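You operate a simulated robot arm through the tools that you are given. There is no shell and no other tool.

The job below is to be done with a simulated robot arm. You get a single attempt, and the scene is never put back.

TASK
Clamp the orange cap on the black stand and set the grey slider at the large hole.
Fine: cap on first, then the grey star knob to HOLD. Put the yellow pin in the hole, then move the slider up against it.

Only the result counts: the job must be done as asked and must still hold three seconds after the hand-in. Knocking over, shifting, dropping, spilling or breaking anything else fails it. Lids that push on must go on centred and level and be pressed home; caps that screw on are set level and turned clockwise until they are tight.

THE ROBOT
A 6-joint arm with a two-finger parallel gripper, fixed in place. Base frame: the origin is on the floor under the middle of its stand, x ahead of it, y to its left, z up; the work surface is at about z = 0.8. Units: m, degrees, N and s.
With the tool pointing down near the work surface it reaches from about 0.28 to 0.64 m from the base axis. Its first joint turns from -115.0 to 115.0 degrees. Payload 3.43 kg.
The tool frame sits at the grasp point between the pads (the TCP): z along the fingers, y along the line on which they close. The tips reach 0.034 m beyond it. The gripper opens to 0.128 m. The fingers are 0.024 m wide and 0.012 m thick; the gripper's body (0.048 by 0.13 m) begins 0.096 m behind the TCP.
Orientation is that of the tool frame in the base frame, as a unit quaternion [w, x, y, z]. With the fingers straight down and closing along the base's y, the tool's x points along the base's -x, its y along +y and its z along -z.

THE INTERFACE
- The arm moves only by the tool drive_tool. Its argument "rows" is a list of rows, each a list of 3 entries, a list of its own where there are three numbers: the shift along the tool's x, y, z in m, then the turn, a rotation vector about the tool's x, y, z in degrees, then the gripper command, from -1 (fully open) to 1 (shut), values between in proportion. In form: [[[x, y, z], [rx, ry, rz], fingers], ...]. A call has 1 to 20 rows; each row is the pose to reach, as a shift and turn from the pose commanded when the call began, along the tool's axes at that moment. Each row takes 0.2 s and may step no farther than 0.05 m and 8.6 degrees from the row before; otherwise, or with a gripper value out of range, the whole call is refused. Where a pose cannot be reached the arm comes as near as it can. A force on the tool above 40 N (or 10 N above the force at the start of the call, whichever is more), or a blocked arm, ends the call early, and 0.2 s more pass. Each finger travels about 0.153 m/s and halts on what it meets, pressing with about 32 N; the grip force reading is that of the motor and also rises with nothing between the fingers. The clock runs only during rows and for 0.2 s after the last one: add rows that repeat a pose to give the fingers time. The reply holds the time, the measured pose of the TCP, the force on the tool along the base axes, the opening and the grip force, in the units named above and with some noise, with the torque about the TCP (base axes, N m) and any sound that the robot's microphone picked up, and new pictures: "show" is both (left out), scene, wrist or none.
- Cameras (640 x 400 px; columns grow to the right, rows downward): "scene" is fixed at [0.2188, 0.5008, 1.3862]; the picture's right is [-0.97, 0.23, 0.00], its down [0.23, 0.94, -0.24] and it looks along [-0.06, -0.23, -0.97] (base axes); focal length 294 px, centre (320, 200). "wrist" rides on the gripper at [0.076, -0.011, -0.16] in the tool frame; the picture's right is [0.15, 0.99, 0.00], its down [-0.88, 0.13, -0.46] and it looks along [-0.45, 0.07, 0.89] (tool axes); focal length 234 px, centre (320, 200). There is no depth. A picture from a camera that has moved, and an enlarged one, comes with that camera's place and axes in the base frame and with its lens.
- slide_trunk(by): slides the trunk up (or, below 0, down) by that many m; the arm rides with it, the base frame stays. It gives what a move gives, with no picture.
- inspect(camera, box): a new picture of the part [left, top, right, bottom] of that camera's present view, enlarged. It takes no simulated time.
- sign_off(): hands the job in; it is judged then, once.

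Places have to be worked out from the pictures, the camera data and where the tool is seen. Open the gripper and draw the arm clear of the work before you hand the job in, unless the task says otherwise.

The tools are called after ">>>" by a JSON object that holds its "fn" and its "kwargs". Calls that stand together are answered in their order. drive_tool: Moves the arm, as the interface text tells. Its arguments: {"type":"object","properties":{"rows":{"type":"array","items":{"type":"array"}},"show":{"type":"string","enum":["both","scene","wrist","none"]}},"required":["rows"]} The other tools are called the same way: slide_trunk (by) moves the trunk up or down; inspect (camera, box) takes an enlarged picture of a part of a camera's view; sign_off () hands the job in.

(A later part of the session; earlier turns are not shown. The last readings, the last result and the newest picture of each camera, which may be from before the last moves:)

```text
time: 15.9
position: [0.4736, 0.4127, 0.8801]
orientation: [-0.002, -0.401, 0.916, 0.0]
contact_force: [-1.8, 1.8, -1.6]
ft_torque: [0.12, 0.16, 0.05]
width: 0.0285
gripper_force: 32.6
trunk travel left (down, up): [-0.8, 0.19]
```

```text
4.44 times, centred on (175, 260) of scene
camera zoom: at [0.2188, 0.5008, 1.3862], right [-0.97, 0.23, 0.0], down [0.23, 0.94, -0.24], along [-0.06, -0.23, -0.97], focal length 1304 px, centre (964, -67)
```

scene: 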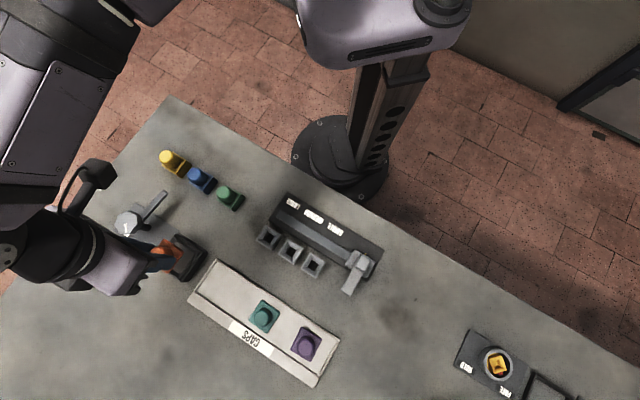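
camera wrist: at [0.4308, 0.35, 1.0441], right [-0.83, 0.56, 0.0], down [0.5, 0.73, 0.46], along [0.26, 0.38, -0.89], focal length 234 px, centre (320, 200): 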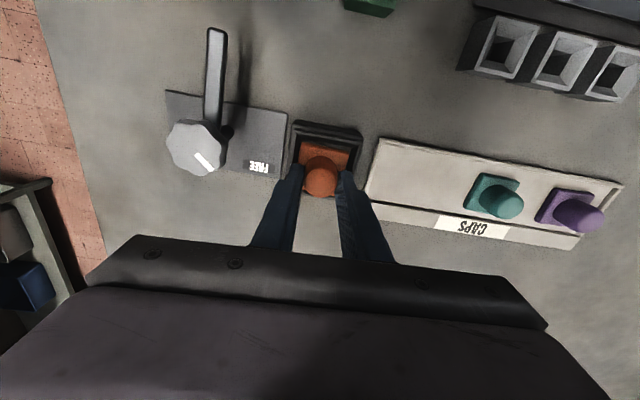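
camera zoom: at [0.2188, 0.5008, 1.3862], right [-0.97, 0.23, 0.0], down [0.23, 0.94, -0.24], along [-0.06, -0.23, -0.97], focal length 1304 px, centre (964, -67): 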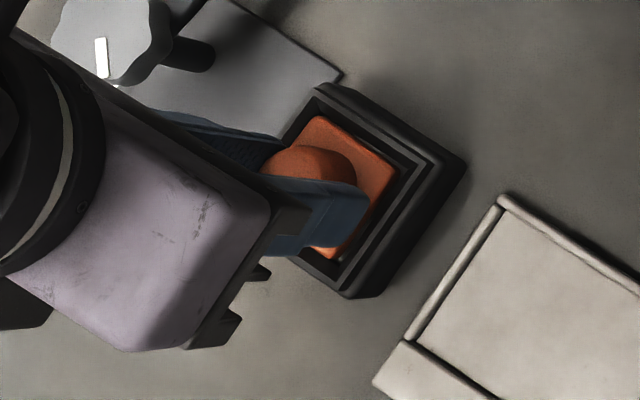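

The left wall is pushing the cap about 2.5 N to the right, matching the ~0.9 mm offset I saw. I shift 0.8 mm that way and continue down gently.

>>> {"fn": "drive_tool", "kwargs": {"rows": [[[0.0, 0.0008, 0.0], [0, 0, 0], 0.9], [[0.0, 0.0008, 0.001], [0, 0, 0], 0.9], [[0.0, 0.0008, 0.002], [0, 0, 0], 0.9], [[0.0, 0.0008, 0.002], [0, 0, 0], 0.9]], "show": "none"}}

```text
time: 16.9
position: [0.4739, 0.4123, 0.8795]
orientation: [0.0, -0.4, 0.917, -0.001]
contact_force: [-1.8, 2.2, 2.0]
ft_torque: [0.04, 0.14, 0.04]
width: 0.0285
gripper_force: 32.2
trunk travel left (down, up): [-0.8, 0.19]
```

The side force is still about 2.8 N toward +e1; I try another 1 mm shift without pressing and read the force.

>>> {"fn": "drive_tool", "kwargs": {"rows": [[[0.0, 0.0005, 0.0], [0, 0, 0], 0.9], [[0.0, 0.001, 0.0], [0, 0, 0], 0.9], [[0.0, 0.001, 0.0], [0, 0, 0], 0.9]], "show": "none"}}

```text
time: 17.7
position: [0.4737, 0.4149, 0.8801]
orientation: [-0.001, -0.401, 0.916, 0.0]
contact_force: [-0.9, -0.3, -0.3]
ft_torque: [-0.02, 0.0, 0.01]
width: 0.0284
gripper_force: 31.5
trunk travel left (down, up): [-0.8, 0.19]
```

The side force has vanished, so the cap is now free of the wall. I press down in 1 mm steps.

>>> {"fn": "drive_tool", "kwargs": {"rows": [[[0.0, 0.0, 0.001], [0, 0, 0], 0.9], [[0.0, 0.0, 0.002], [0, 0, 0], 0.9], [[0.0, 0.0, 0.003], [0, 0, 0], 0.9], [[0.0, 0.0, 0.003], [0, 0, 0], 0.9]], "show": "wrist"}}

>>> {"fn": "inspect", "kwargs": {"camera": "wrist", "box": [270, 110, 370, 185]}}

```text
time: 18.7
position: [0.4727, 0.4134, 0.8803]
orientation: [0.002, -0.4, 0.916, 0.001]
contact_force: [-0.7, 2.4, 11.1]
ft_torque: [-0.12, 0.14, 0.02]
width: 0.0281
gripper_force: 31.9
trunk travel left (down, up): [-0.8, 0.19]
camera wrist: at [0.429, 0.3504, 1.0388], right [-0.83, 0.56, 0.0], down [0.5, 0.73, 0.46], along [0.26, 0.38, -0.89], focal length 234 px, centre (320, 200)
```

wrist: 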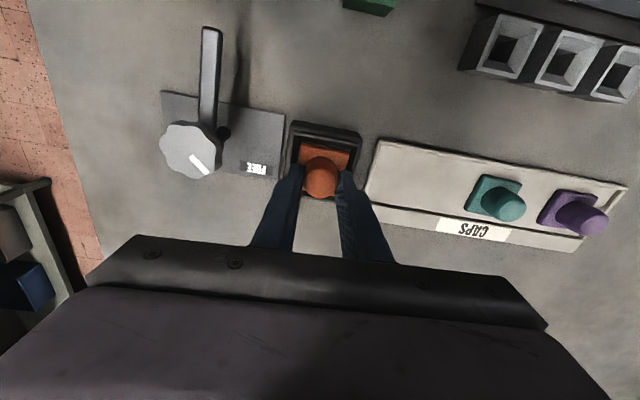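

```text
5.33 times, centred on (320, 148) of wrist
camera zoom: at [0.429, 0.3504, 1.0388], right [-0.83, 0.56, 0.0], down [0.5, 0.73, 0.46], along [0.26, 0.38, -0.89], focal length 1249 px, centre (320, 480)
```

zoom: 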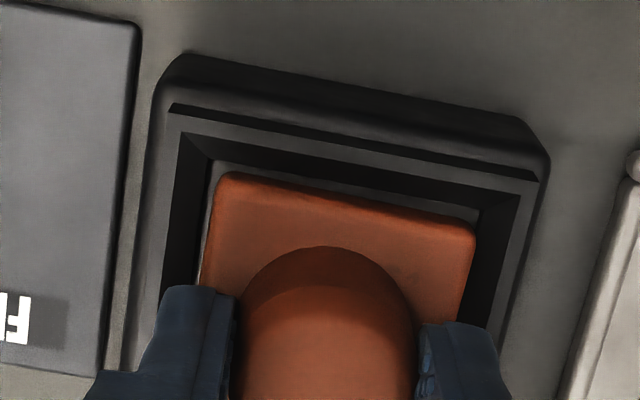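

The arm now meets 11 N with z holding at 0.880, with a slight bias on the near edge. I shift 0.7 mm outward and press a bit more, to see whether it goes further down.

>>> {"fn": "drive_tool", "kwargs": {"rows": [[[-0.0007, 0.0, -0.002], [0, 0, 0], 0.9], [[-0.0007, 0.0, 0.0], [0, 0, 0], 0.9], [[-0.0007, 0.0, 0.002], [0, 0, 0], 0.9], [[-0.0007, 0.0, 0.002], [0, 0, 0], 0.9]], "show": "none"}}

```text
time: 19.7
position: [0.4734, 0.4137, 0.8774]
orientation: [0.002, -0.4, 0.916, 0.001]
contact_force: [-0.1, -0.8, 17.8]
ft_torque: [-0.09, 0.23, 0.07]
width: 0.0282
gripper_force: 32.2
trunk travel left (down, up): [-0.8, 0.19]
```

It moved about 3 mm lower (z = 0.8774) at 17.8 N. I check whether the cap went in or slid in the fingers.

>>> {"fn": "inspect", "kwargs": {"camera": "wrist", "box": [270, 110, 370, 185]}}

>>> {"fn": "inspect", "kwargs": {"camera": "scene", "box": [140, 220, 220, 290]}}

```text
5.33 times, centred on (320, 148) of wrist
camera zoom: at [0.4289, 0.3504, 1.037], right [-0.83, 0.56, 0.0], down [0.5, 0.73, 0.46], along [0.26, 0.38, -0.89], focal length 1249 px, centre (320, 480)
```

zoom: 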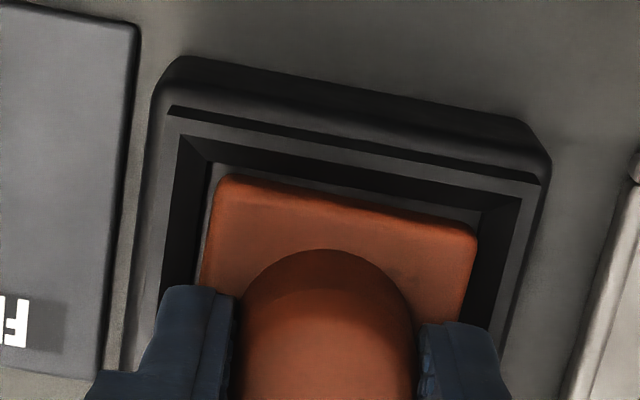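

```text
5.71 times, centred on (180, 255) of scene
camera zoom: at [0.2188, 0.5008, 1.3862], right [-0.97, 0.23, 0.0], down [0.23, 0.94, -0.24], along [-0.06, -0.23, -0.97], focal length 1677 px, centre (1120, -114)
```

zoom: 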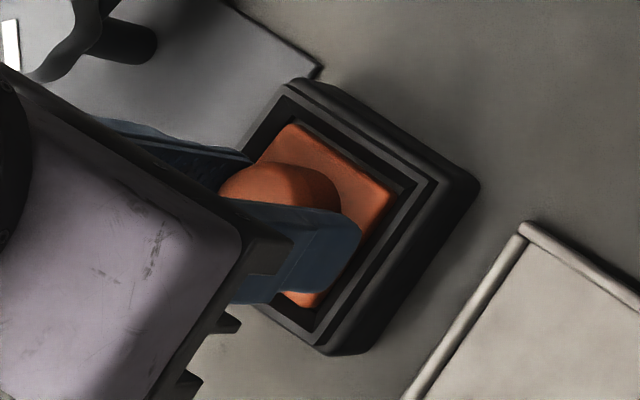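

The cap slid about 2.6 mm up in the fingers, so it's resting on the seat under about 18 N. I open the fingers and rise to look at how it sits.

>>> {"fn": "drive_tool", "kwargs": {"rows": [[[0.0, 0.0, -0.001], [0, 0, 0], 0.45], [[0.0, 0.0, -0.002], [0, 0, 0], 0.25], [[0.0, 0.0, -0.002], [0, 0, 0], 0.25], [[0.0, 0.0, -0.02], [0, 0, 0], 0.25], [[0.0, 0.0, -0.05], [0, 0, 0], 0.0], [[0.02, 0.0, -0.08], [0, 0, 0], -0.5], [[0.06, 0.0, -0.1], [0, 0, 0], -1], [[0.06, 0.0, -0.1], [0, 0, 0], -1]], "show": "both"}}

>>> {"fn": "inspect", "kwargs": {"camera": "wrist", "box": [280, 120, 380, 200]}}

>>> {"fn": "inspect", "kwargs": {"camera": "scene", "box": [140, 220, 220, 290]}}

```text
time: 21.5
position: [0.4354, 0.3714, 0.9741]
orientation: [0.0, -0.4, 0.916, 0.0]
contact_force: [0.3, -0.5, -0.3]
ft_torque: [-0.04, 0.01, -0.02]
width: 0.128
gripper_force: 0.0
trunk travel left (down, up): [-0.8, 0.19]
camera wrist: at [0.3914, 0.307, 1.1337], right [-0.83, 0.56, 0.0], down [0.5, 0.73, 0.46], along [0.26, 0.38, -0.89], focal length 234 px, centre (320, 200)
```

scene: 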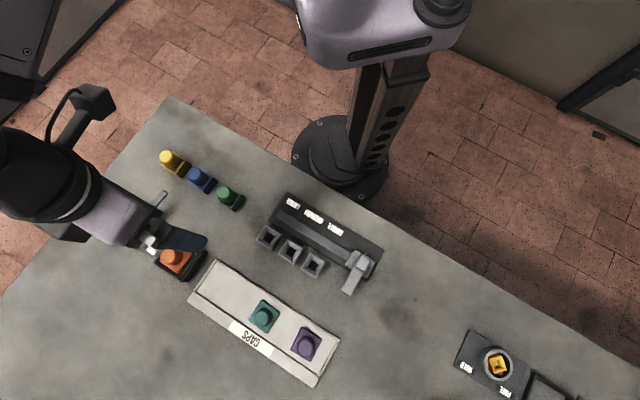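
wrist: 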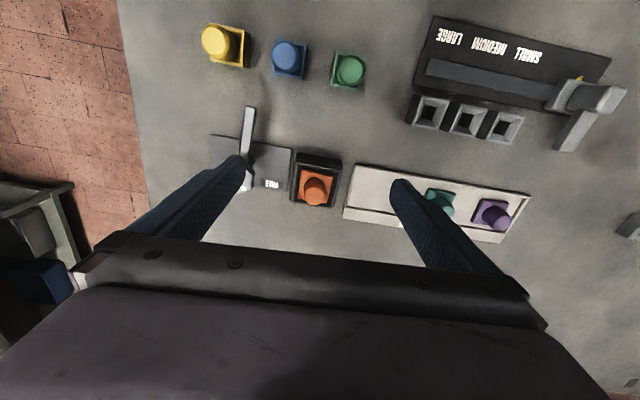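

```text
5.00 times, centred on (330, 160) of wrist
camera zoom: at [0.3914, 0.307, 1.1337], right [-0.83, 0.56, 0.0], down [0.5, 0.73, 0.46], along [0.26, 0.38, -0.89], focal length 1171 px, centre (270, 400)
```

zoom: 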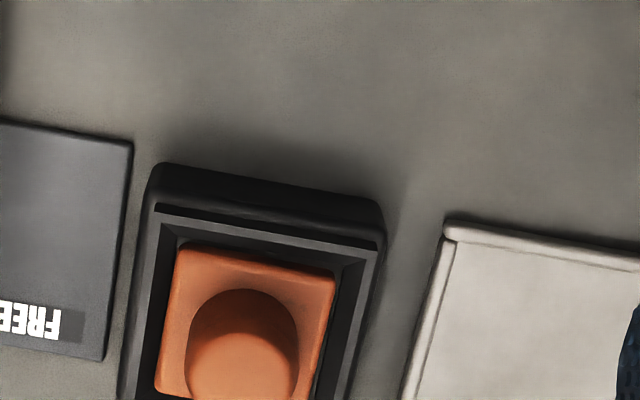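

```text
5.71 times, centred on (180, 255) of scene
camera zoom: at [0.2188, 0.5008, 1.3862], right [-0.97, 0.23, 0.0], down [0.23, 0.94, -0.24], along [-0.06, -0.23, -0.97], focal length 1677 px, centre (1120, -114)
```

zoom: 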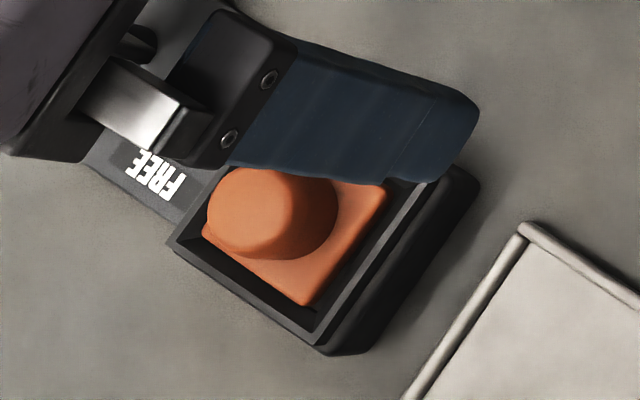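

The cap is sitting in the frame. I take tighter views to check that it's level and centred.

>>> {"fn": "inspect", "kwargs": {"camera": "wrist", "box": [280, 145, 350, 215]}}

>>> {"fn": "inspect", "kwargs": {"camera": "scene", "box": [155, 240, 205, 285]}}

```text
5.71 times, centred on (315, 180) of wrist
camera zoom: at [0.3914, 0.307, 1.1337], right [-0.83, 0.56, 0.0], down [0.5, 0.73, 0.46], along [0.26, 0.38, -0.89], focal length 1338 px, centre (349, 314)
```

zoom: 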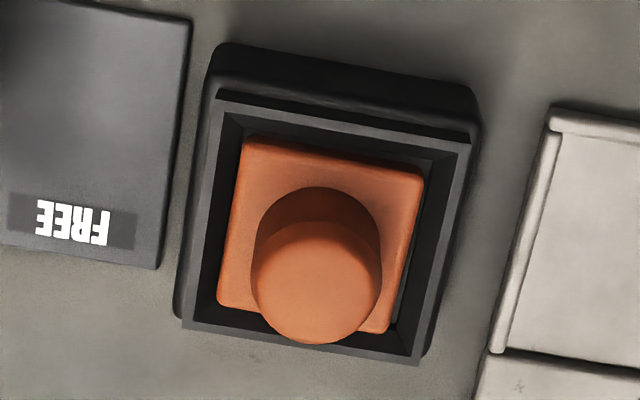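

```text
8.89 times, centred on (180, 262) of scene
camera zoom: at [0.2188, 0.5008, 1.3862], right [-0.97, 0.23, 0.0], down [0.23, 0.94, -0.24], along [-0.06, -0.23, -0.97], focal length 2609 px, centre (1564, -356)
```

zoom: 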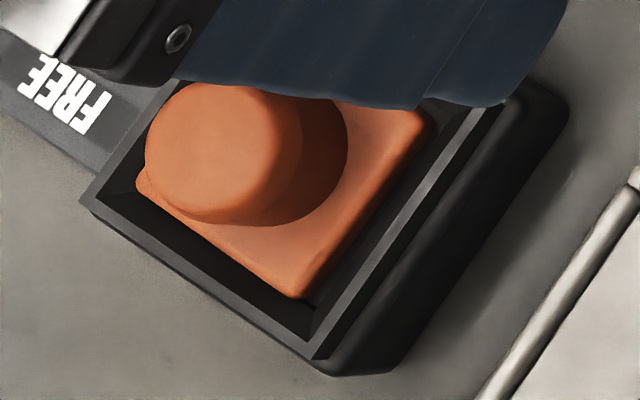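

The cap sits square and upright in the frame (edges within about 0.5°), about 1 mm toward the knob side. I close the fingers and press straight down on the knob top to push it home.

>>> {"fn": "drive_tool", "kwargs": {"rows": [[[-0.02, 0.0, 0.0], [0, 0, 0], -0.4], [[-0.0547, 0.0007, 0.0], [0, 0, 0], 0.2], [[-0.0547, 0.0007, 0.02], [0, 0, 0], 0.6], [[-0.0547, 0.0007, 0.035], [0, 0, 0], 1.0], [[-0.0547, 0.0007, 0.05], [0, 0, 0], 1.0], [[-0.0547, 0.0007, 0.06], [0, 0, 0], 1.0]], "show": "wrist"}}

>>> {"fn": "inspect", "kwargs": {"camera": "wrist", "box": [270, 120, 370, 195]}}

```text
time: 22.9
position: [0.472, 0.4107, 0.915]
orientation: [0.0, -0.401, 0.916, 0.0]
contact_force: [0.3, 0.7, -0.1]
ft_torque: [0.03, 0.05, 0.01]
width: 0.0
gripper_force: 32.1
trunk travel left (down, up): [-0.8, 0.19]
camera wrist: at [0.4276, 0.3479, 1.0745], right [-0.83, 0.56, 0.0], down [0.5, 0.73, 0.46], along [0.26, 0.38, -0.89], focal length 234 px, centre (320, 200)
```

wrist: 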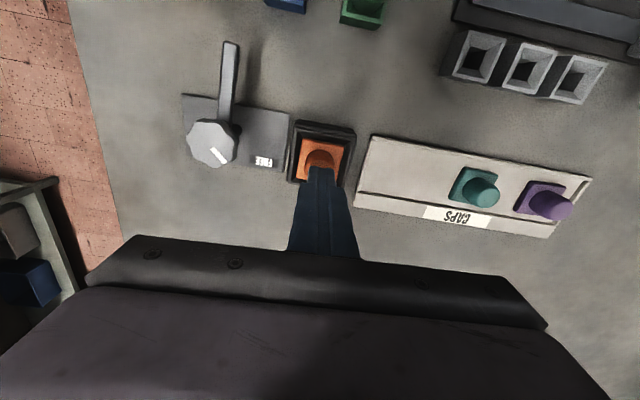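

```text
5.33 times, centred on (320, 158) of wrist
camera zoom: at [0.4276, 0.3479, 1.0745], right [-0.83, 0.56, 0.0], down [0.5, 0.73, 0.46], along [0.26, 0.38, -0.89], focal length 1249 px, centre (320, 427)
```

zoom: 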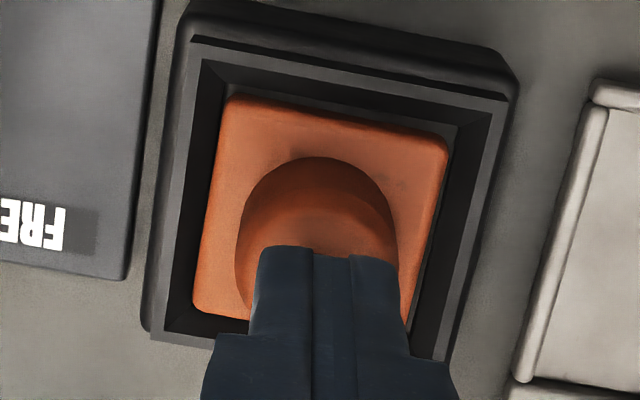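

The fingers are over the knob top. I lower slowly until it presses with some 20–30 N.

>>> {"fn": "drive_tool", "kwargs": {"rows": [[[0.0, 0.0, 0.008], [0, 0, 0], 1.0], [[0.0, 0.0, 0.013], [0, 0, 0], 1.0], [[0.0, 0.0, 0.016], [0, 0, 0], 1.0], [[0.0, 0.0, 0.019], [0, 0, 0], 1.0], [[0.0, 0.0, 0.022], [0, 0, 0], 1.0], [[0.0, 0.0, 0.025], [0, 0, 0], 1.0], [[0.0, 0.0, 0.025], [0, 0, 0], 1.0]], "show": "none"}}

```text
time: 24.2
position: [0.4711, 0.4123, 0.9018]
orientation: [0.007, -0.4, 0.916, 0.002]
contact_force: [-6.4, -7.0, 18.7]
ft_torque: [-0.39, 0.34, -0.01]
width: 0.0
gripper_force: 32.3
trunk travel left (down, up): [-0.8, 0.19]
stopped in row 6: the force on the tool passed its limit at 42 N (the readings are from after the stop); the commanded pose is now the measured one
```

It pressed to 42 N on the knob top (tip z ≈ 0.868) without the cap moving down further, so it is home. I lift off and look again.

>>> {"fn": "drive_tool", "kwargs": {"rows": [[[0.0, 0.0, -0.015], [0, 0, 0], 1.0], [[0.0, 0.0, -0.04], [0, 0, 0], 0.6], [[0.03, 0.0, -0.06], [0, 0, 0], 0.0], [[0.06, 0.0, -0.08], [0, 0, 0], -0.6], [[0.06, -0.03, -0.08], [0, 0, 0], -1], [[0.06, -0.03, -0.08], [0, 0, 0], -1]], "show": "both"}}

>>> {"fn": "inspect", "kwargs": {"camera": "wrist", "box": [290, 145, 390, 220]}}

>>> {"fn": "inspect", "kwargs": {"camera": "scene", "box": [100, 190, 220, 290]}}

```text
time: 25.6
position: [0.4518, 0.3481, 0.9767]
orientation: [0.005, -0.401, 0.916, 0.002]
contact_force: [0.3, 0.6, 0.4]
ft_torque: [0.02, -0.01, 0.02]
width: 0.1283
gripper_force: 0.0
trunk travel left (down, up): [-0.8, 0.19]
camera wrist: at [0.4073, 0.2843, 1.1358], right [-0.83, 0.56, 0.0], down [0.5, 0.73, 0.47], along [0.26, 0.38, -0.89], focal length 234 px, centre (320, 200)
```

scene: 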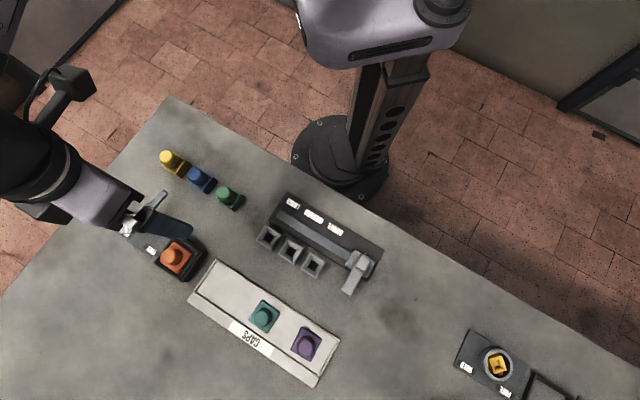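
wrist: 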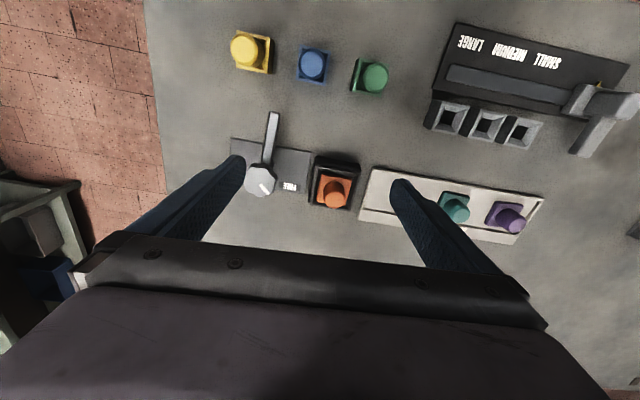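

```text
5.33 times, centred on (340, 182) of wrist
camera zoom: at [0.4073, 0.2843, 1.1358], right [-0.83, 0.56, 0.0], down [0.5, 0.73, 0.47], along [0.26, 0.38, -0.89], focal length 1249 px, centre (213, 293)
```

zoom: 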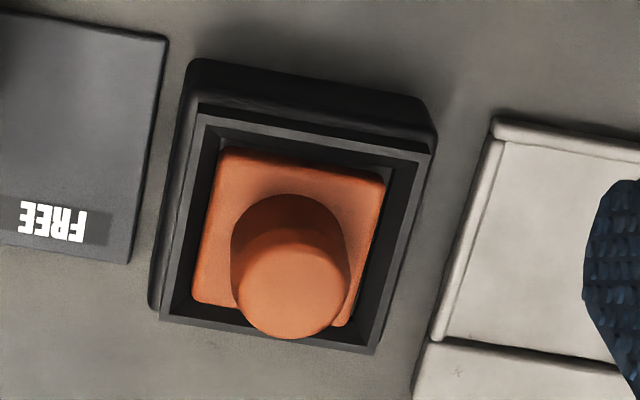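

```text
4.00 times, centred on (160, 240) of scene
camera zoom: at [0.2188, 0.5008, 1.3862], right [-0.97, 0.23, 0.0], down [0.23, 0.94, -0.24], along [-0.06, -0.23, -0.97], focal length 1174 px, centre (960, 40)
```

zoom: 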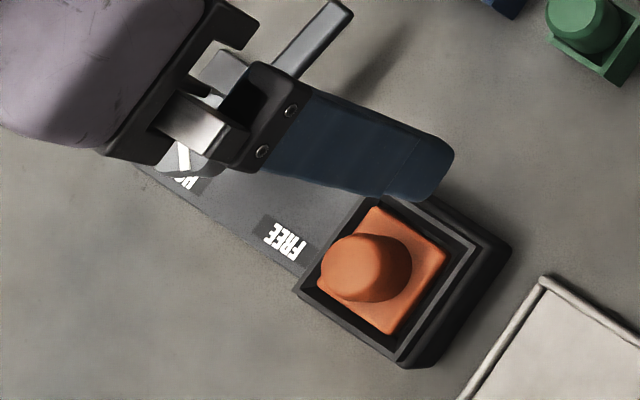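

The cap is centred and flush in the frame. Next is the star knob; I correct the 0.6° tilt left over from the stop and move over the knob for a close look.

>>> {"fn": "inspect", "kwargs": {"camera": "wrist", "box": [225, 100, 315, 205]}}

>>> {"fn": "drive_tool", "kwargs": {"rows": [[[0.0, -0.03, -0.01], [0, 0.62, 0], -1], [[0.01, -0.06, -0.02], [0, 0.62, 0], -1], [[0.01, -0.06, -0.02], [0, 0.62, 0], -1]], "show": "wrist"}}

>>> {"fn": "inspect", "kwargs": {"camera": "wrist", "box": [260, 90, 400, 220]}}

```text
3.81 times, centred on (270, 152) of wrist
camera zoom: at [0.4073, 0.2843, 1.1358], right [-0.83, 0.56, 0.0], down [0.5, 0.73, 0.47], along [0.26, 0.38, -0.89], focal length 892 px, centre (510, 381)
```

zoom: 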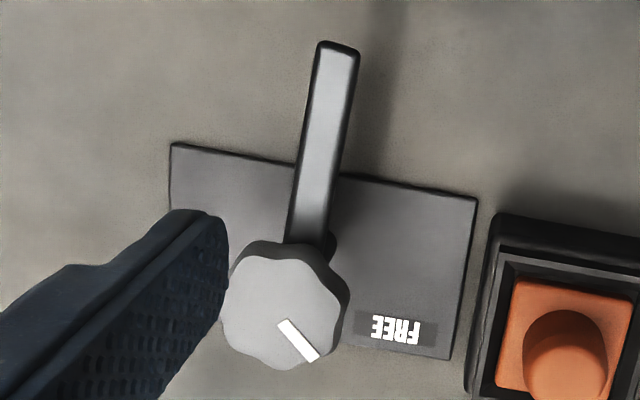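

```text
time: 26.4
position: [0.4896, 0.2999, 0.9974]
orientation: [0.001, -0.401, 0.916, 0.0]
contact_force: [0.1, 0.3, 0.9]
ft_torque: [-0.04, 0.02, 0.02]
width: 0.1279
gripper_force: 0.0
trunk travel left (down, up): [-0.8, 0.19]
camera wrist: at [0.4464, 0.2376, 1.1566], right [-0.83, 0.56, 0.0], down [0.5, 0.74, 0.46], along [0.26, 0.38, -0.89], focal length 234 px, centre (320, 200)
```

wrist: 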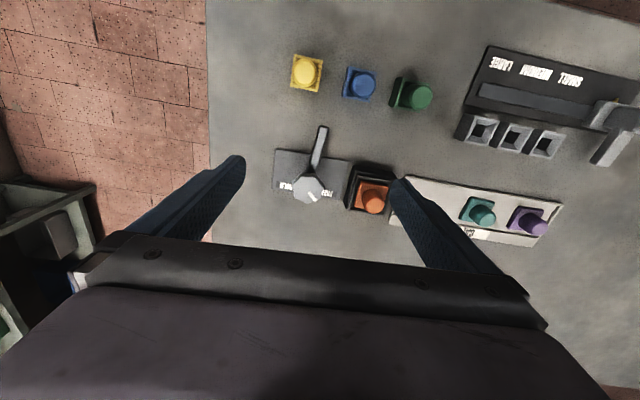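

```text
3.08 times, centred on (330, 155) of wrist
camera zoom: at [0.4464, 0.2376, 1.1566], right [-0.83, 0.56, 0.0], down [0.5, 0.74, 0.46], along [0.26, 0.38, -0.89], focal length 720 px, centre (289, 338)
```

zoom: 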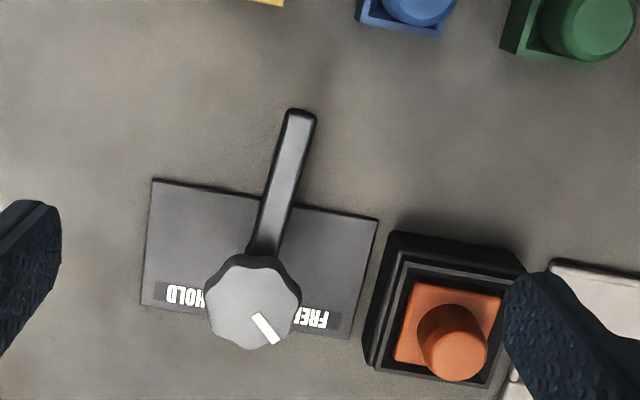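

The knob top is at about (0.533, 0.337, 0.871), with the pointer at azimuth 90° (FREE). HOLD is about 90° clockwise, which also swings the lever over the cap. I hover over the knob and pre-turn the tool by 24° so the full turn stays in the wrist's range.

>>> {"fn": "drive_tool", "kwargs": {"rows": [[[-0.014, -0.002, 0.01], [0, 0, -6], -0.7], [[-0.028, -0.0035, 0.02], [0, 0, -12], -0.4], [[-0.042, -0.005, 0.035], [0, 0, -18], -0.1], [[-0.0567, -0.0066, 0.052], [0, 0, -24], -0.1], [[-0.0567, -0.0066, 0.052], [0, 0, -24], -0.1]], "show": "both"}}

>>> {"fn": "inspect", "kwargs": {"camera": "wrist", "box": [240, 100, 400, 220]}}

```text
time: 27.6
position: [0.5331, 0.3385, 0.9437]
orientation: [0.0, -0.583, 0.813, -0.001]
contact_force: [0.0, 0.0, 0.3]
ft_torque: [0.02, -0.03, -0.04]
width: 0.0704
gripper_force: 0.1
trunk travel left (down, up): [-0.8, 0.19]
camera wrist: at [0.5186, 0.2629, 1.1035], right [-0.98, 0.18, 0.0], down [0.16, 0.88, 0.46], along [0.08, 0.45, -0.89], focal length 234 px, centre (320, 200)
```

scene: 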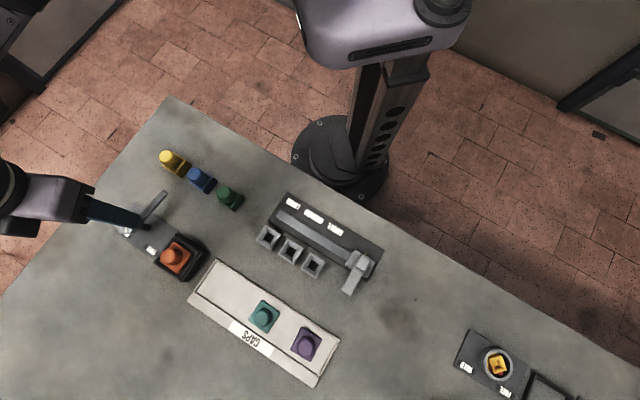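
wrist: 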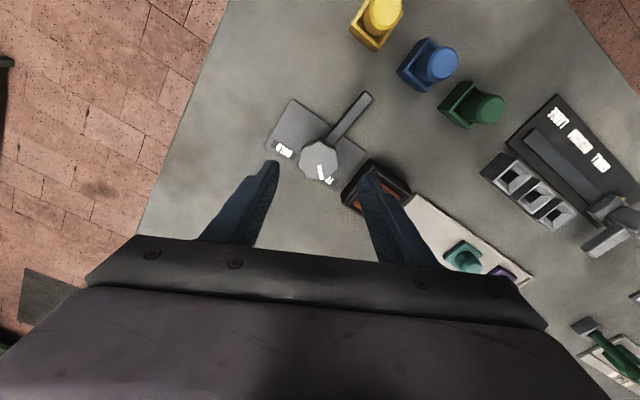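

```text
3.33 times, centred on (320, 160) of wrist
camera zoom: at [0.5186, 0.2629, 1.1035], right [-0.98, 0.18, 0.0], down [0.16, 0.88, 0.46], along [0.08, 0.45, -0.89], focal length 781 px, centre (320, 333)
```

zoom: 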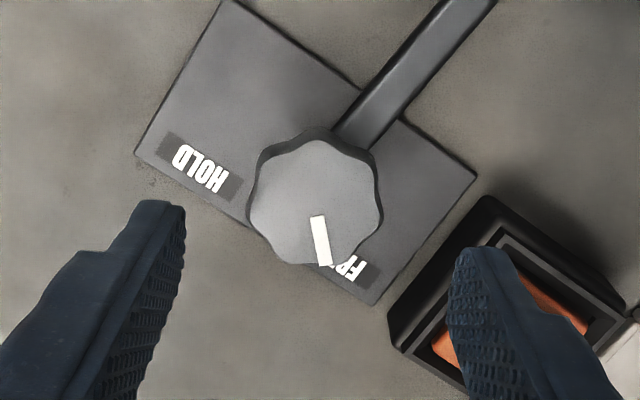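

The knob sits within about 2 mm of the TCP line. I correct that and go down around it, with the tips at about z = 0.853 and clear of the lever and stand.

>>> {"fn": "drive_tool", "kwargs": {"rows": [[[0.001, -0.0012, 0.02], [0, 0, 0], 0.0], [[0.001, -0.0012, 0.04], [0, 0, 0], 0.0], [[0.001, -0.0012, 0.05], [0, 0, 0], 0.0], [[0.001, -0.0012, 0.057], [0, 0, 0], 0.0], [[0.001, -0.0012, 0.057], [0, 0, 0], 0.0]], "show": "both"}}

>>> {"fn": "inspect", "kwargs": {"camera": "wrist", "box": [240, 110, 400, 230]}}

>>> {"fn": "inspect", "kwargs": {"camera": "scene", "box": [80, 180, 220, 285]}}

```text
time: 28.9
position: [0.5338, 0.3371, 0.8884]
orientation: [0.0, -0.582, 0.813, -0.001]
contact_force: [-0.3, 0.4, -0.3]
ft_torque: [0.0, -0.04, 0.0]
width: 0.0643
gripper_force: 0.0
trunk travel left (down, up): [-0.8, 0.19]
camera wrist: at [0.5198, 0.2613, 1.0481], right [-0.98, 0.18, 0.0], down [0.16, 0.88, 0.46], along [0.08, 0.45, -0.89], focal length 234 px, centre (320, 200)
```

scene: 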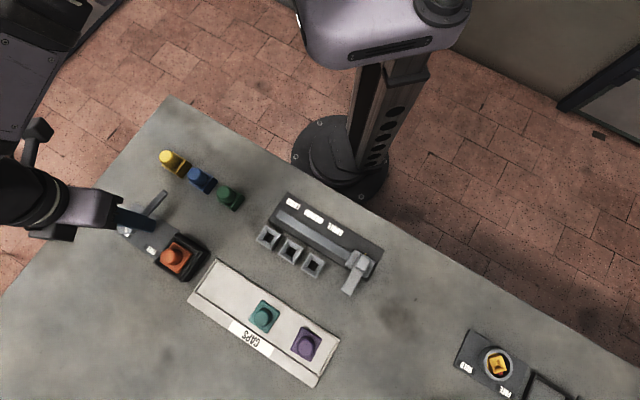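
wrist: 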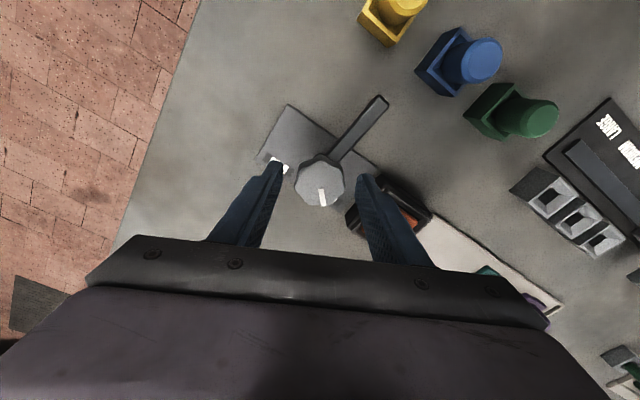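

```text
3.33 times, centred on (320, 170) of wrist
camera zoom: at [0.5198, 0.2613, 1.0481], right [-0.98, 0.18, 0.0], down [0.16, 0.88, 0.46], along [0.08, 0.45, -0.89], focal length 781 px, centre (320, 300)
```

zoom: 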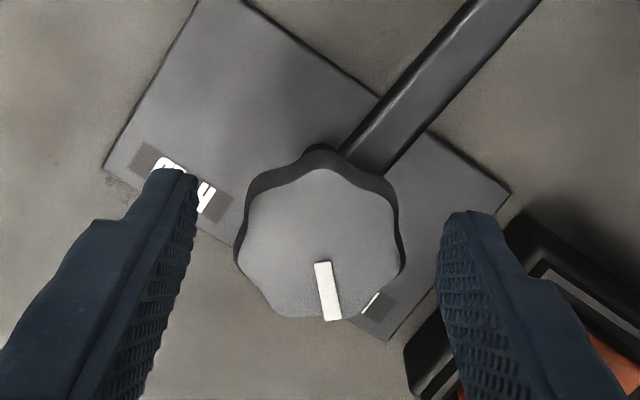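

```text
3.81 times, centred on (150, 232) of scene
camera zoom: at [0.2188, 0.5008, 1.3862], right [-0.97, 0.23, 0.0], down [0.23, 0.94, -0.24], along [-0.06, -0.23, -0.97], focal length 1118 px, centre (968, 76)
```

zoom: 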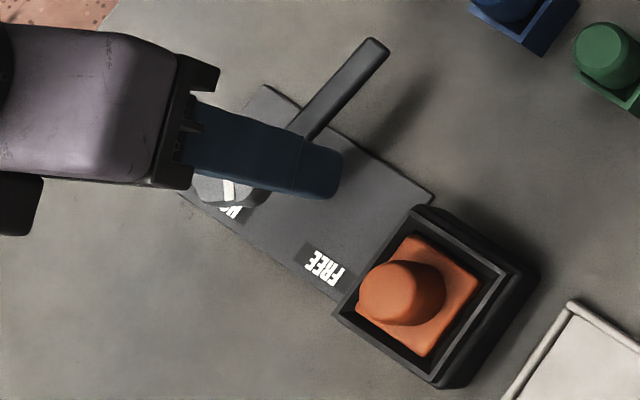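

Aligned within about 1 mm. I close on the star knob.

>>> {"fn": "drive_tool", "kwargs": {"rows": [[[0.0, 0.0, 0.0], [0, 0, 0], 0.2], [[0.0, 0.0, 0.0], [0, 0, 0], 0.4], [[0.0, 0.0, 0.0], [0, 0, 0], 0.6], [[0.0, 0.0, 0.0], [0, 0, 0], 0.8], [[0.0, 0.0, 0.0], [0, 0, 0], 0.8]], "show": "wrist"}}

>>> {"fn": "inspect", "kwargs": {"camera": "wrist", "box": [240, 110, 400, 230]}}

```text
time: 30.1
position: [0.5347, 0.3376, 0.8883]
orientation: [0.0, -0.582, 0.813, -0.001]
contact_force: [0.3, -0.4, -0.9]
ft_torque: [0.07, -0.11, 0.0]
width: 0.0414
gripper_force: 45.0
trunk travel left (down, up): [-0.8, 0.19]
camera wrist: at [0.52, 0.2613, 1.0481], right [-0.98, 0.18, 0.0], down [0.16, 0.88, 0.46], along [0.08, 0.45, -0.89], focal length 234 px, centre (320, 200)
```

wrist: 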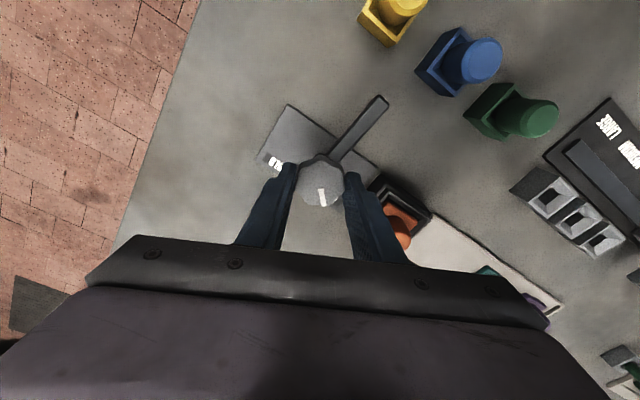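

```text
3.33 times, centred on (320, 170) of wrist
camera zoom: at [0.52, 0.2613, 1.0481], right [-0.98, 0.18, 0.0], down [0.16, 0.88, 0.46], along [0.08, 0.45, -0.89], focal length 781 px, centre (320, 300)
```

zoom: 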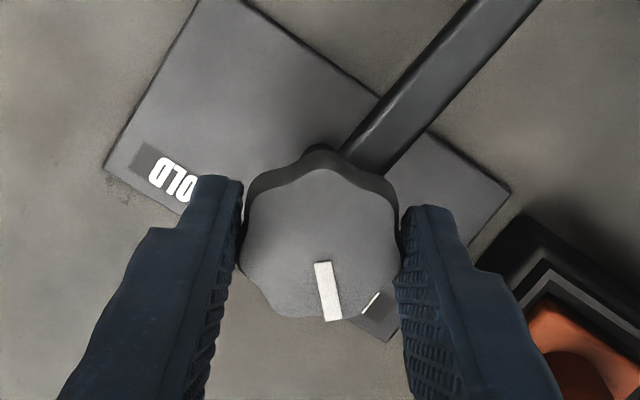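

The knob is held at 41.4 mm. I start turning clockwise (seen from above), about tool +z, 24° first to check forces.

>>> {"fn": "drive_tool", "kwargs": {"rows": [[[0.0, 0.0, 0.0], [0, 0, 6], 0.85], [[0.0, 0.0, 0.0], [0, 0, 12], 0.85], [[0.0, 0.0, 0.0], [0, 0, 18], 0.85], [[0.0, 0.0, 0.0], [0, 0, 24], 0.85]], "show": "wrist"}}

>>> {"fn": "inspect", "kwargs": {"camera": "wrist", "box": [240, 90, 400, 210]}}

```text
time: 31.1
position: [0.5338, 0.3364, 0.8867]
orientation: [0.0, -0.4, 0.917, -0.001]
contact_force: [4.2, 0.2, 3.9]
ft_torque: [-0.81, 0.9, -0.01]
width: 0.0409
gripper_force: 44.9
trunk travel left (down, up): [-0.8, 0.19]
camera wrist: at [0.4906, 0.2734, 1.048], right [-0.82, 0.57, 0.0], down [0.5, 0.73, 0.46], along [0.26, 0.38, -0.89], focal length 234 px, centre (320, 200)
```

wrist: 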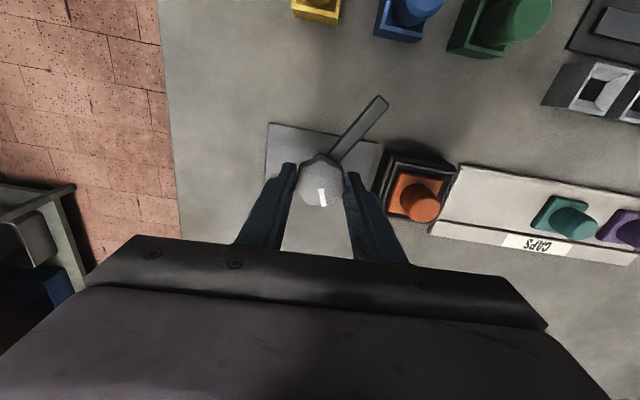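

```text
3.33 times, centred on (320, 150) of wrist
camera zoom: at [0.4906, 0.2734, 1.048], right [-0.82, 0.57, 0.0], down [0.5, 0.73, 0.46], along [0.26, 0.38, -0.89], focal length 781 px, centre (320, 367)
```

zoom: 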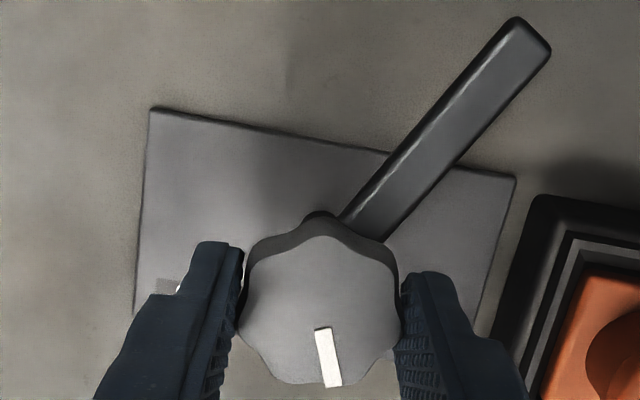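

The lever and pointer turn with the tool. I continue in steps.

>>> {"fn": "drive_tool", "kwargs": {"rows": [[[0.0, 0.0, 0.0], [0, 0, 6], 0.85], [[0.0, 0.0, 0.0], [0, 0, 12], 0.85], [[0.0, 0.0, 0.0], [0, 0, 18], 0.85], [[0.0, 0.0, 0.0], [0, 0, 24], 0.85]], "show": "wrist"}}

>>> {"fn": "inspect", "kwargs": {"camera": "wrist", "box": [240, 90, 400, 210]}}

```text
time: 32.0
position: [0.5357, 0.3362, 0.8887]
orientation: [0.0, -0.2, 0.98, 0.0]
contact_force: [4.1, -2.3, 5.7]
ft_torque: [-0.51, 0.8, -0.03]
width: 0.0415
gripper_force: 45.1
trunk travel left (down, up): [-0.8, 0.19]
camera wrist: at [0.4688, 0.2961, 1.0479], right [-0.52, 0.85, 0.0], down [0.76, 0.46, 0.46], along [0.39, 0.24, -0.89], focal length 234 px, centre (320, 200)
```

wrist: 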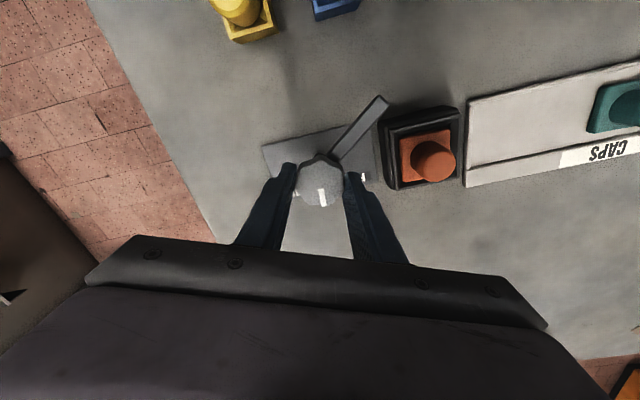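

```text
3.33 times, centred on (320, 150) of wrist
camera zoom: at [0.4688, 0.2961, 1.0479], right [-0.52, 0.85, 0.0], down [0.76, 0.46, 0.46], along [0.39, 0.24, -0.89], focal length 781 px, centre (320, 367)
```

zoom: 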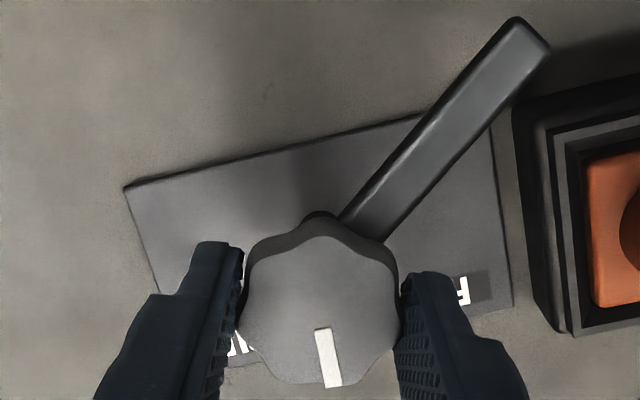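

48° so far and the lever is swinging smoothly toward the cap. I continue with 20° more, watching the lever's clearance over the frame and cap.

>>> {"fn": "drive_tool", "kwargs": {"rows": [[[0.0, 0.0, 0.0], [0, 0, 5], 0.85], [[0.0, 0.0, 0.0], [0, 0, 10], 0.85], [[0.0, 0.0, 0.0], [0, 0, 15], 0.85], [[0.0, 0.0, 0.0], [0, 0, 20], 0.85]], "show": "both"}}

>>> {"fn": "inspect", "kwargs": {"camera": "wrist", "box": [260, 80, 460, 230]}}

>>> {"fn": "inspect", "kwargs": {"camera": "scene", "box": [90, 190, 220, 290]}}

```text
time: 33.0
position: [0.5349, 0.3353, 0.8885]
orientation: [0.001, -0.027, 1.0, -0.001]
contact_force: [2.7, -5.0, 1.1]
ft_torque: [0.26, -1.09, 0.0]
width: 0.0412
gripper_force: 44.2
trunk travel left (down, up): [-0.8, 0.19]
camera wrist: at [0.4591, 0.3206, 1.0479], right [-0.2, 0.98, 0.0], down [0.87, 0.18, 0.46], along [0.45, 0.09, -0.89], focal length 234 px, centre (320, 200)
```

scene: 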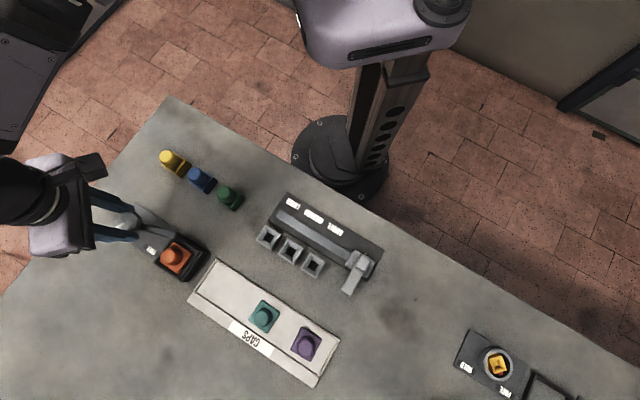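
wrist: 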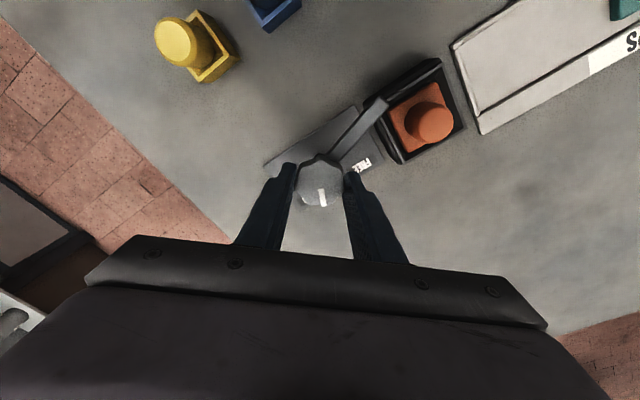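

```text
2.67 times, centred on (360, 155) of wrist
camera zoom: at [0.4591, 0.3206, 1.0479], right [-0.2, 0.98, 0.0], down [0.87, 0.18, 0.46], along [0.45, 0.09, -0.89], focal length 624 px, centre (213, 320)
```

zoom: 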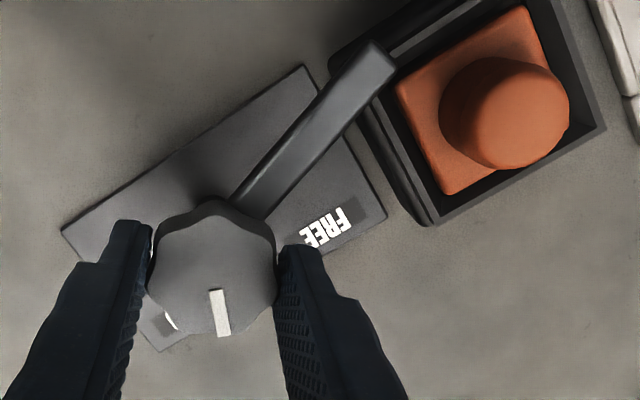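

```text
4.00 times, centred on (155, 240) of scene
camera zoom: at [0.2188, 0.5008, 1.3862], right [-0.97, 0.23, 0.0], down [0.23, 0.94, -0.24], along [-0.06, -0.23, -0.97], focal length 1174 px, centre (980, 40)
```

zoom: 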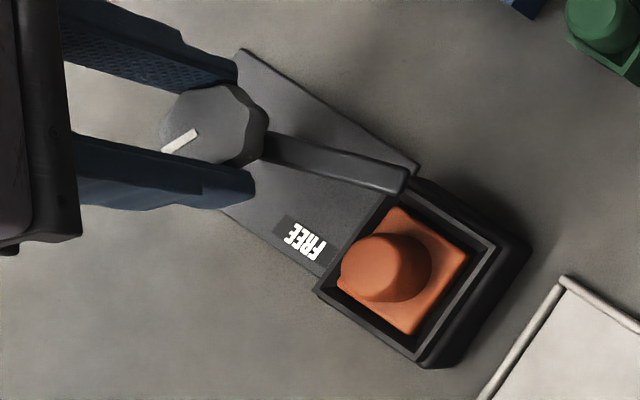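

The lever tip clears the frame's lip. I continue with 12° more.

>>> {"fn": "drive_tool", "kwargs": {"rows": [[[0.0, 0.0, 0.0], [0, 0, 4], 0.85], [[0.0, 0.0, 0.0], [0, 0, 8], 0.85], [[0.0, 0.0, 0.0], [0, 0, 12], 0.85]], "show": "both"}}

>>> {"fn": "inspect", "kwargs": {"camera": "wrist", "box": [260, 80, 460, 230]}}

>>> {"fn": "inspect", "kwargs": {"camera": "scene", "box": [90, 190, 220, 290]}}

```text
time: 33.9
position: [0.5339, 0.3356, 0.8877]
orientation: [0.001, 0.078, 0.997, -0.001]
contact_force: [5.6, -3.8, 3.4]
ft_torque: [-0.4, -0.35, 0.02]
width: 0.0411
gripper_force: 45.3
trunk travel left (down, up): [-0.8, 0.19]
camera wrist: at [0.4577, 0.3363, 1.0479], right [0.01, 1.0, 0.0], down [0.89, -0.01, 0.46], along [0.46, 0.0, -0.89], focal length 234 px, centre (320, 200)
```

scene: 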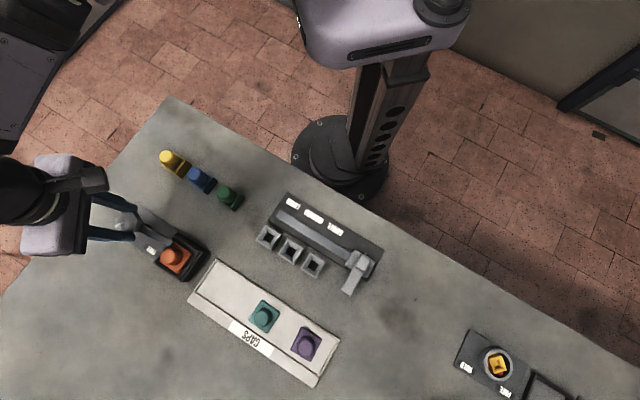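
wrist: 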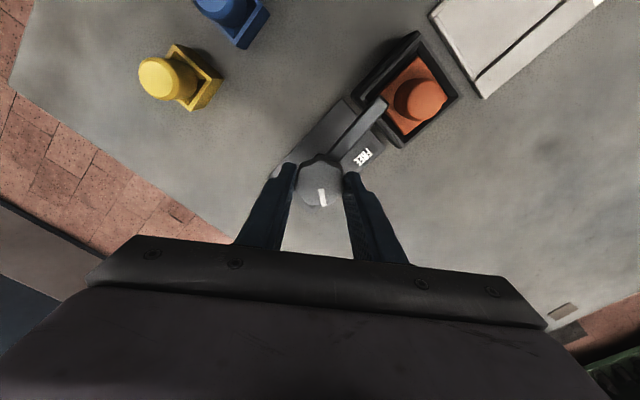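

```text
2.67 times, centred on (360, 155) of wrist
camera zoom: at [0.4577, 0.3363, 1.0479], right [0.01, 1.0, 0.0], down [0.89, -0.01, 0.46], along [0.46, 0.0, -0.89], focal length 624 px, centre (213, 320)
```

zoom: 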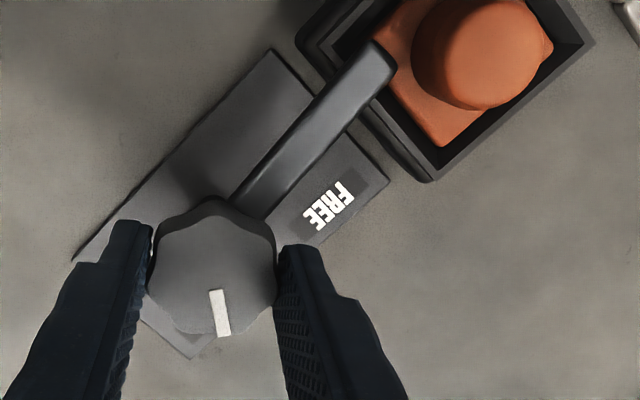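

```text
4.00 times, centred on (155, 240) of scene
camera zoom: at [0.2188, 0.5008, 1.3862], right [-0.97, 0.23, 0.0], down [0.23, 0.94, -0.24], along [-0.06, -0.23, -0.97], focal length 1174 px, centre (980, 40)
```

zoom: 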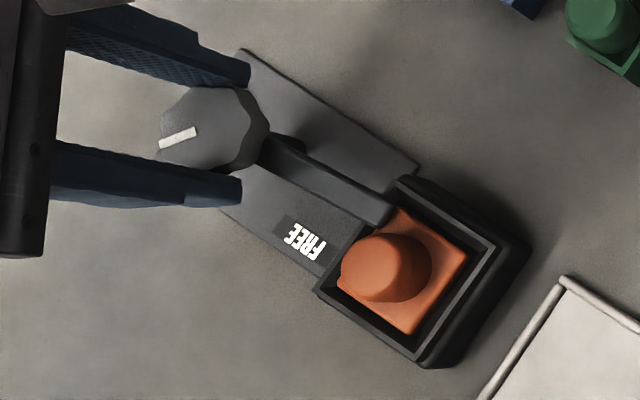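

80° turned and the lever is moving over the cap's edge. I do the next 10° in small steps.

>>> {"fn": "drive_tool", "kwargs": {"rows": [[[0.0, 0.0, 0.0], [0, 0, 3], 0.85], [[0.0, 0.0, 0.0], [0, 0, 6], 0.85], [[0.0, 0.0, 0.0], [0, 0, 8], 0.85], [[0.0, 0.0, 0.0], [0, 0, 10], 0.85]], "show": "both"}}

>>> {"fn": "inspect", "kwargs": {"camera": "wrist", "box": [260, 80, 460, 230]}}

>>> {"fn": "inspect", "kwargs": {"camera": "scene", "box": [90, 190, 220, 290]}}

```text
time: 34.9
position: [0.535, 0.3355, 0.8873]
orientation: [0.001, 0.164, 0.986, 0.0]
contact_force: [3.8, -7.7, 4.0]
ft_torque: [-0.13, -0.64, 0.03]
width: 0.041
gripper_force: 44.7
trunk travel left (down, up): [-0.8, 0.19]
camera wrist: at [0.4589, 0.3495, 1.0479], right [0.18, 0.98, 0.0], down [0.87, -0.16, 0.46], along [0.45, -0.08, -0.89], focal length 234 px, centre (320, 200)
```

scene: 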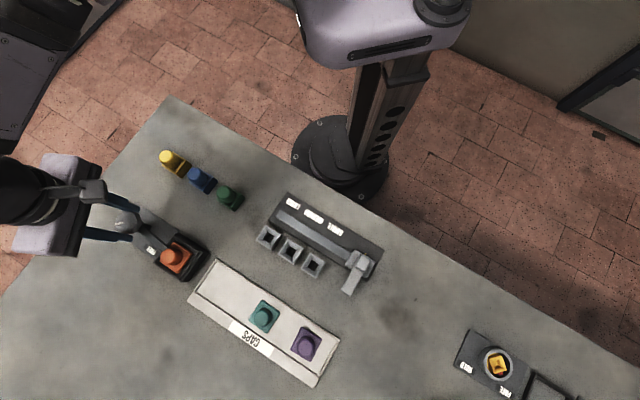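
wrist: 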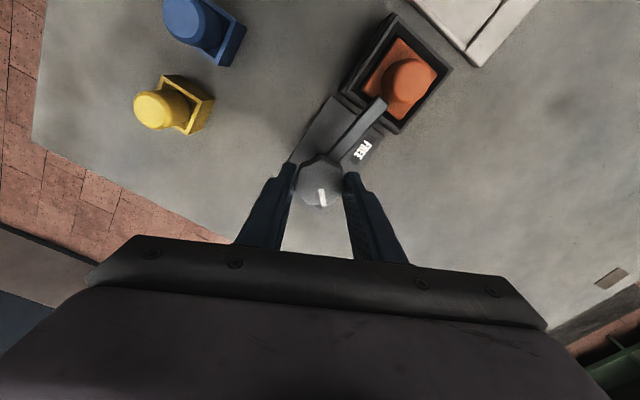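

```text
2.67 times, centred on (360, 155) of wrist
camera zoom: at [0.4589, 0.3495, 1.0479], right [0.18, 0.98, 0.0], down [0.87, -0.16, 0.46], along [0.45, -0.08, -0.89], focal length 624 px, centre (213, 320)
```

zoom: 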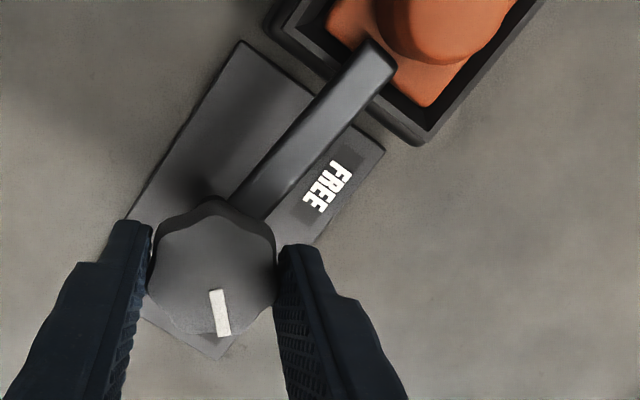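

```text
4.00 times, centred on (155, 240) of scene
camera zoom: at [0.2188, 0.5008, 1.3862], right [-0.97, 0.23, 0.0], down [0.23, 0.94, -0.24], along [-0.06, -0.23, -0.97], focal length 1174 px, centre (980, 40)
```

zoom: 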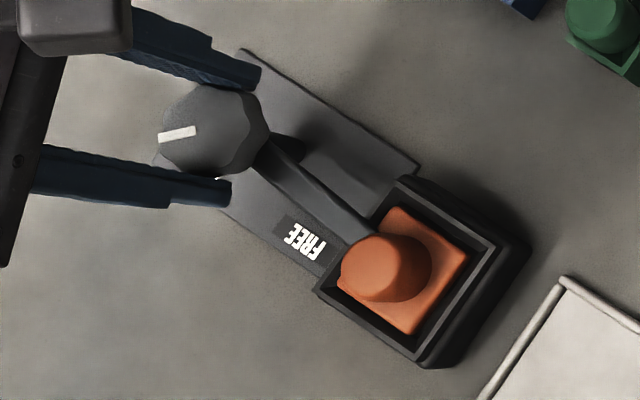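

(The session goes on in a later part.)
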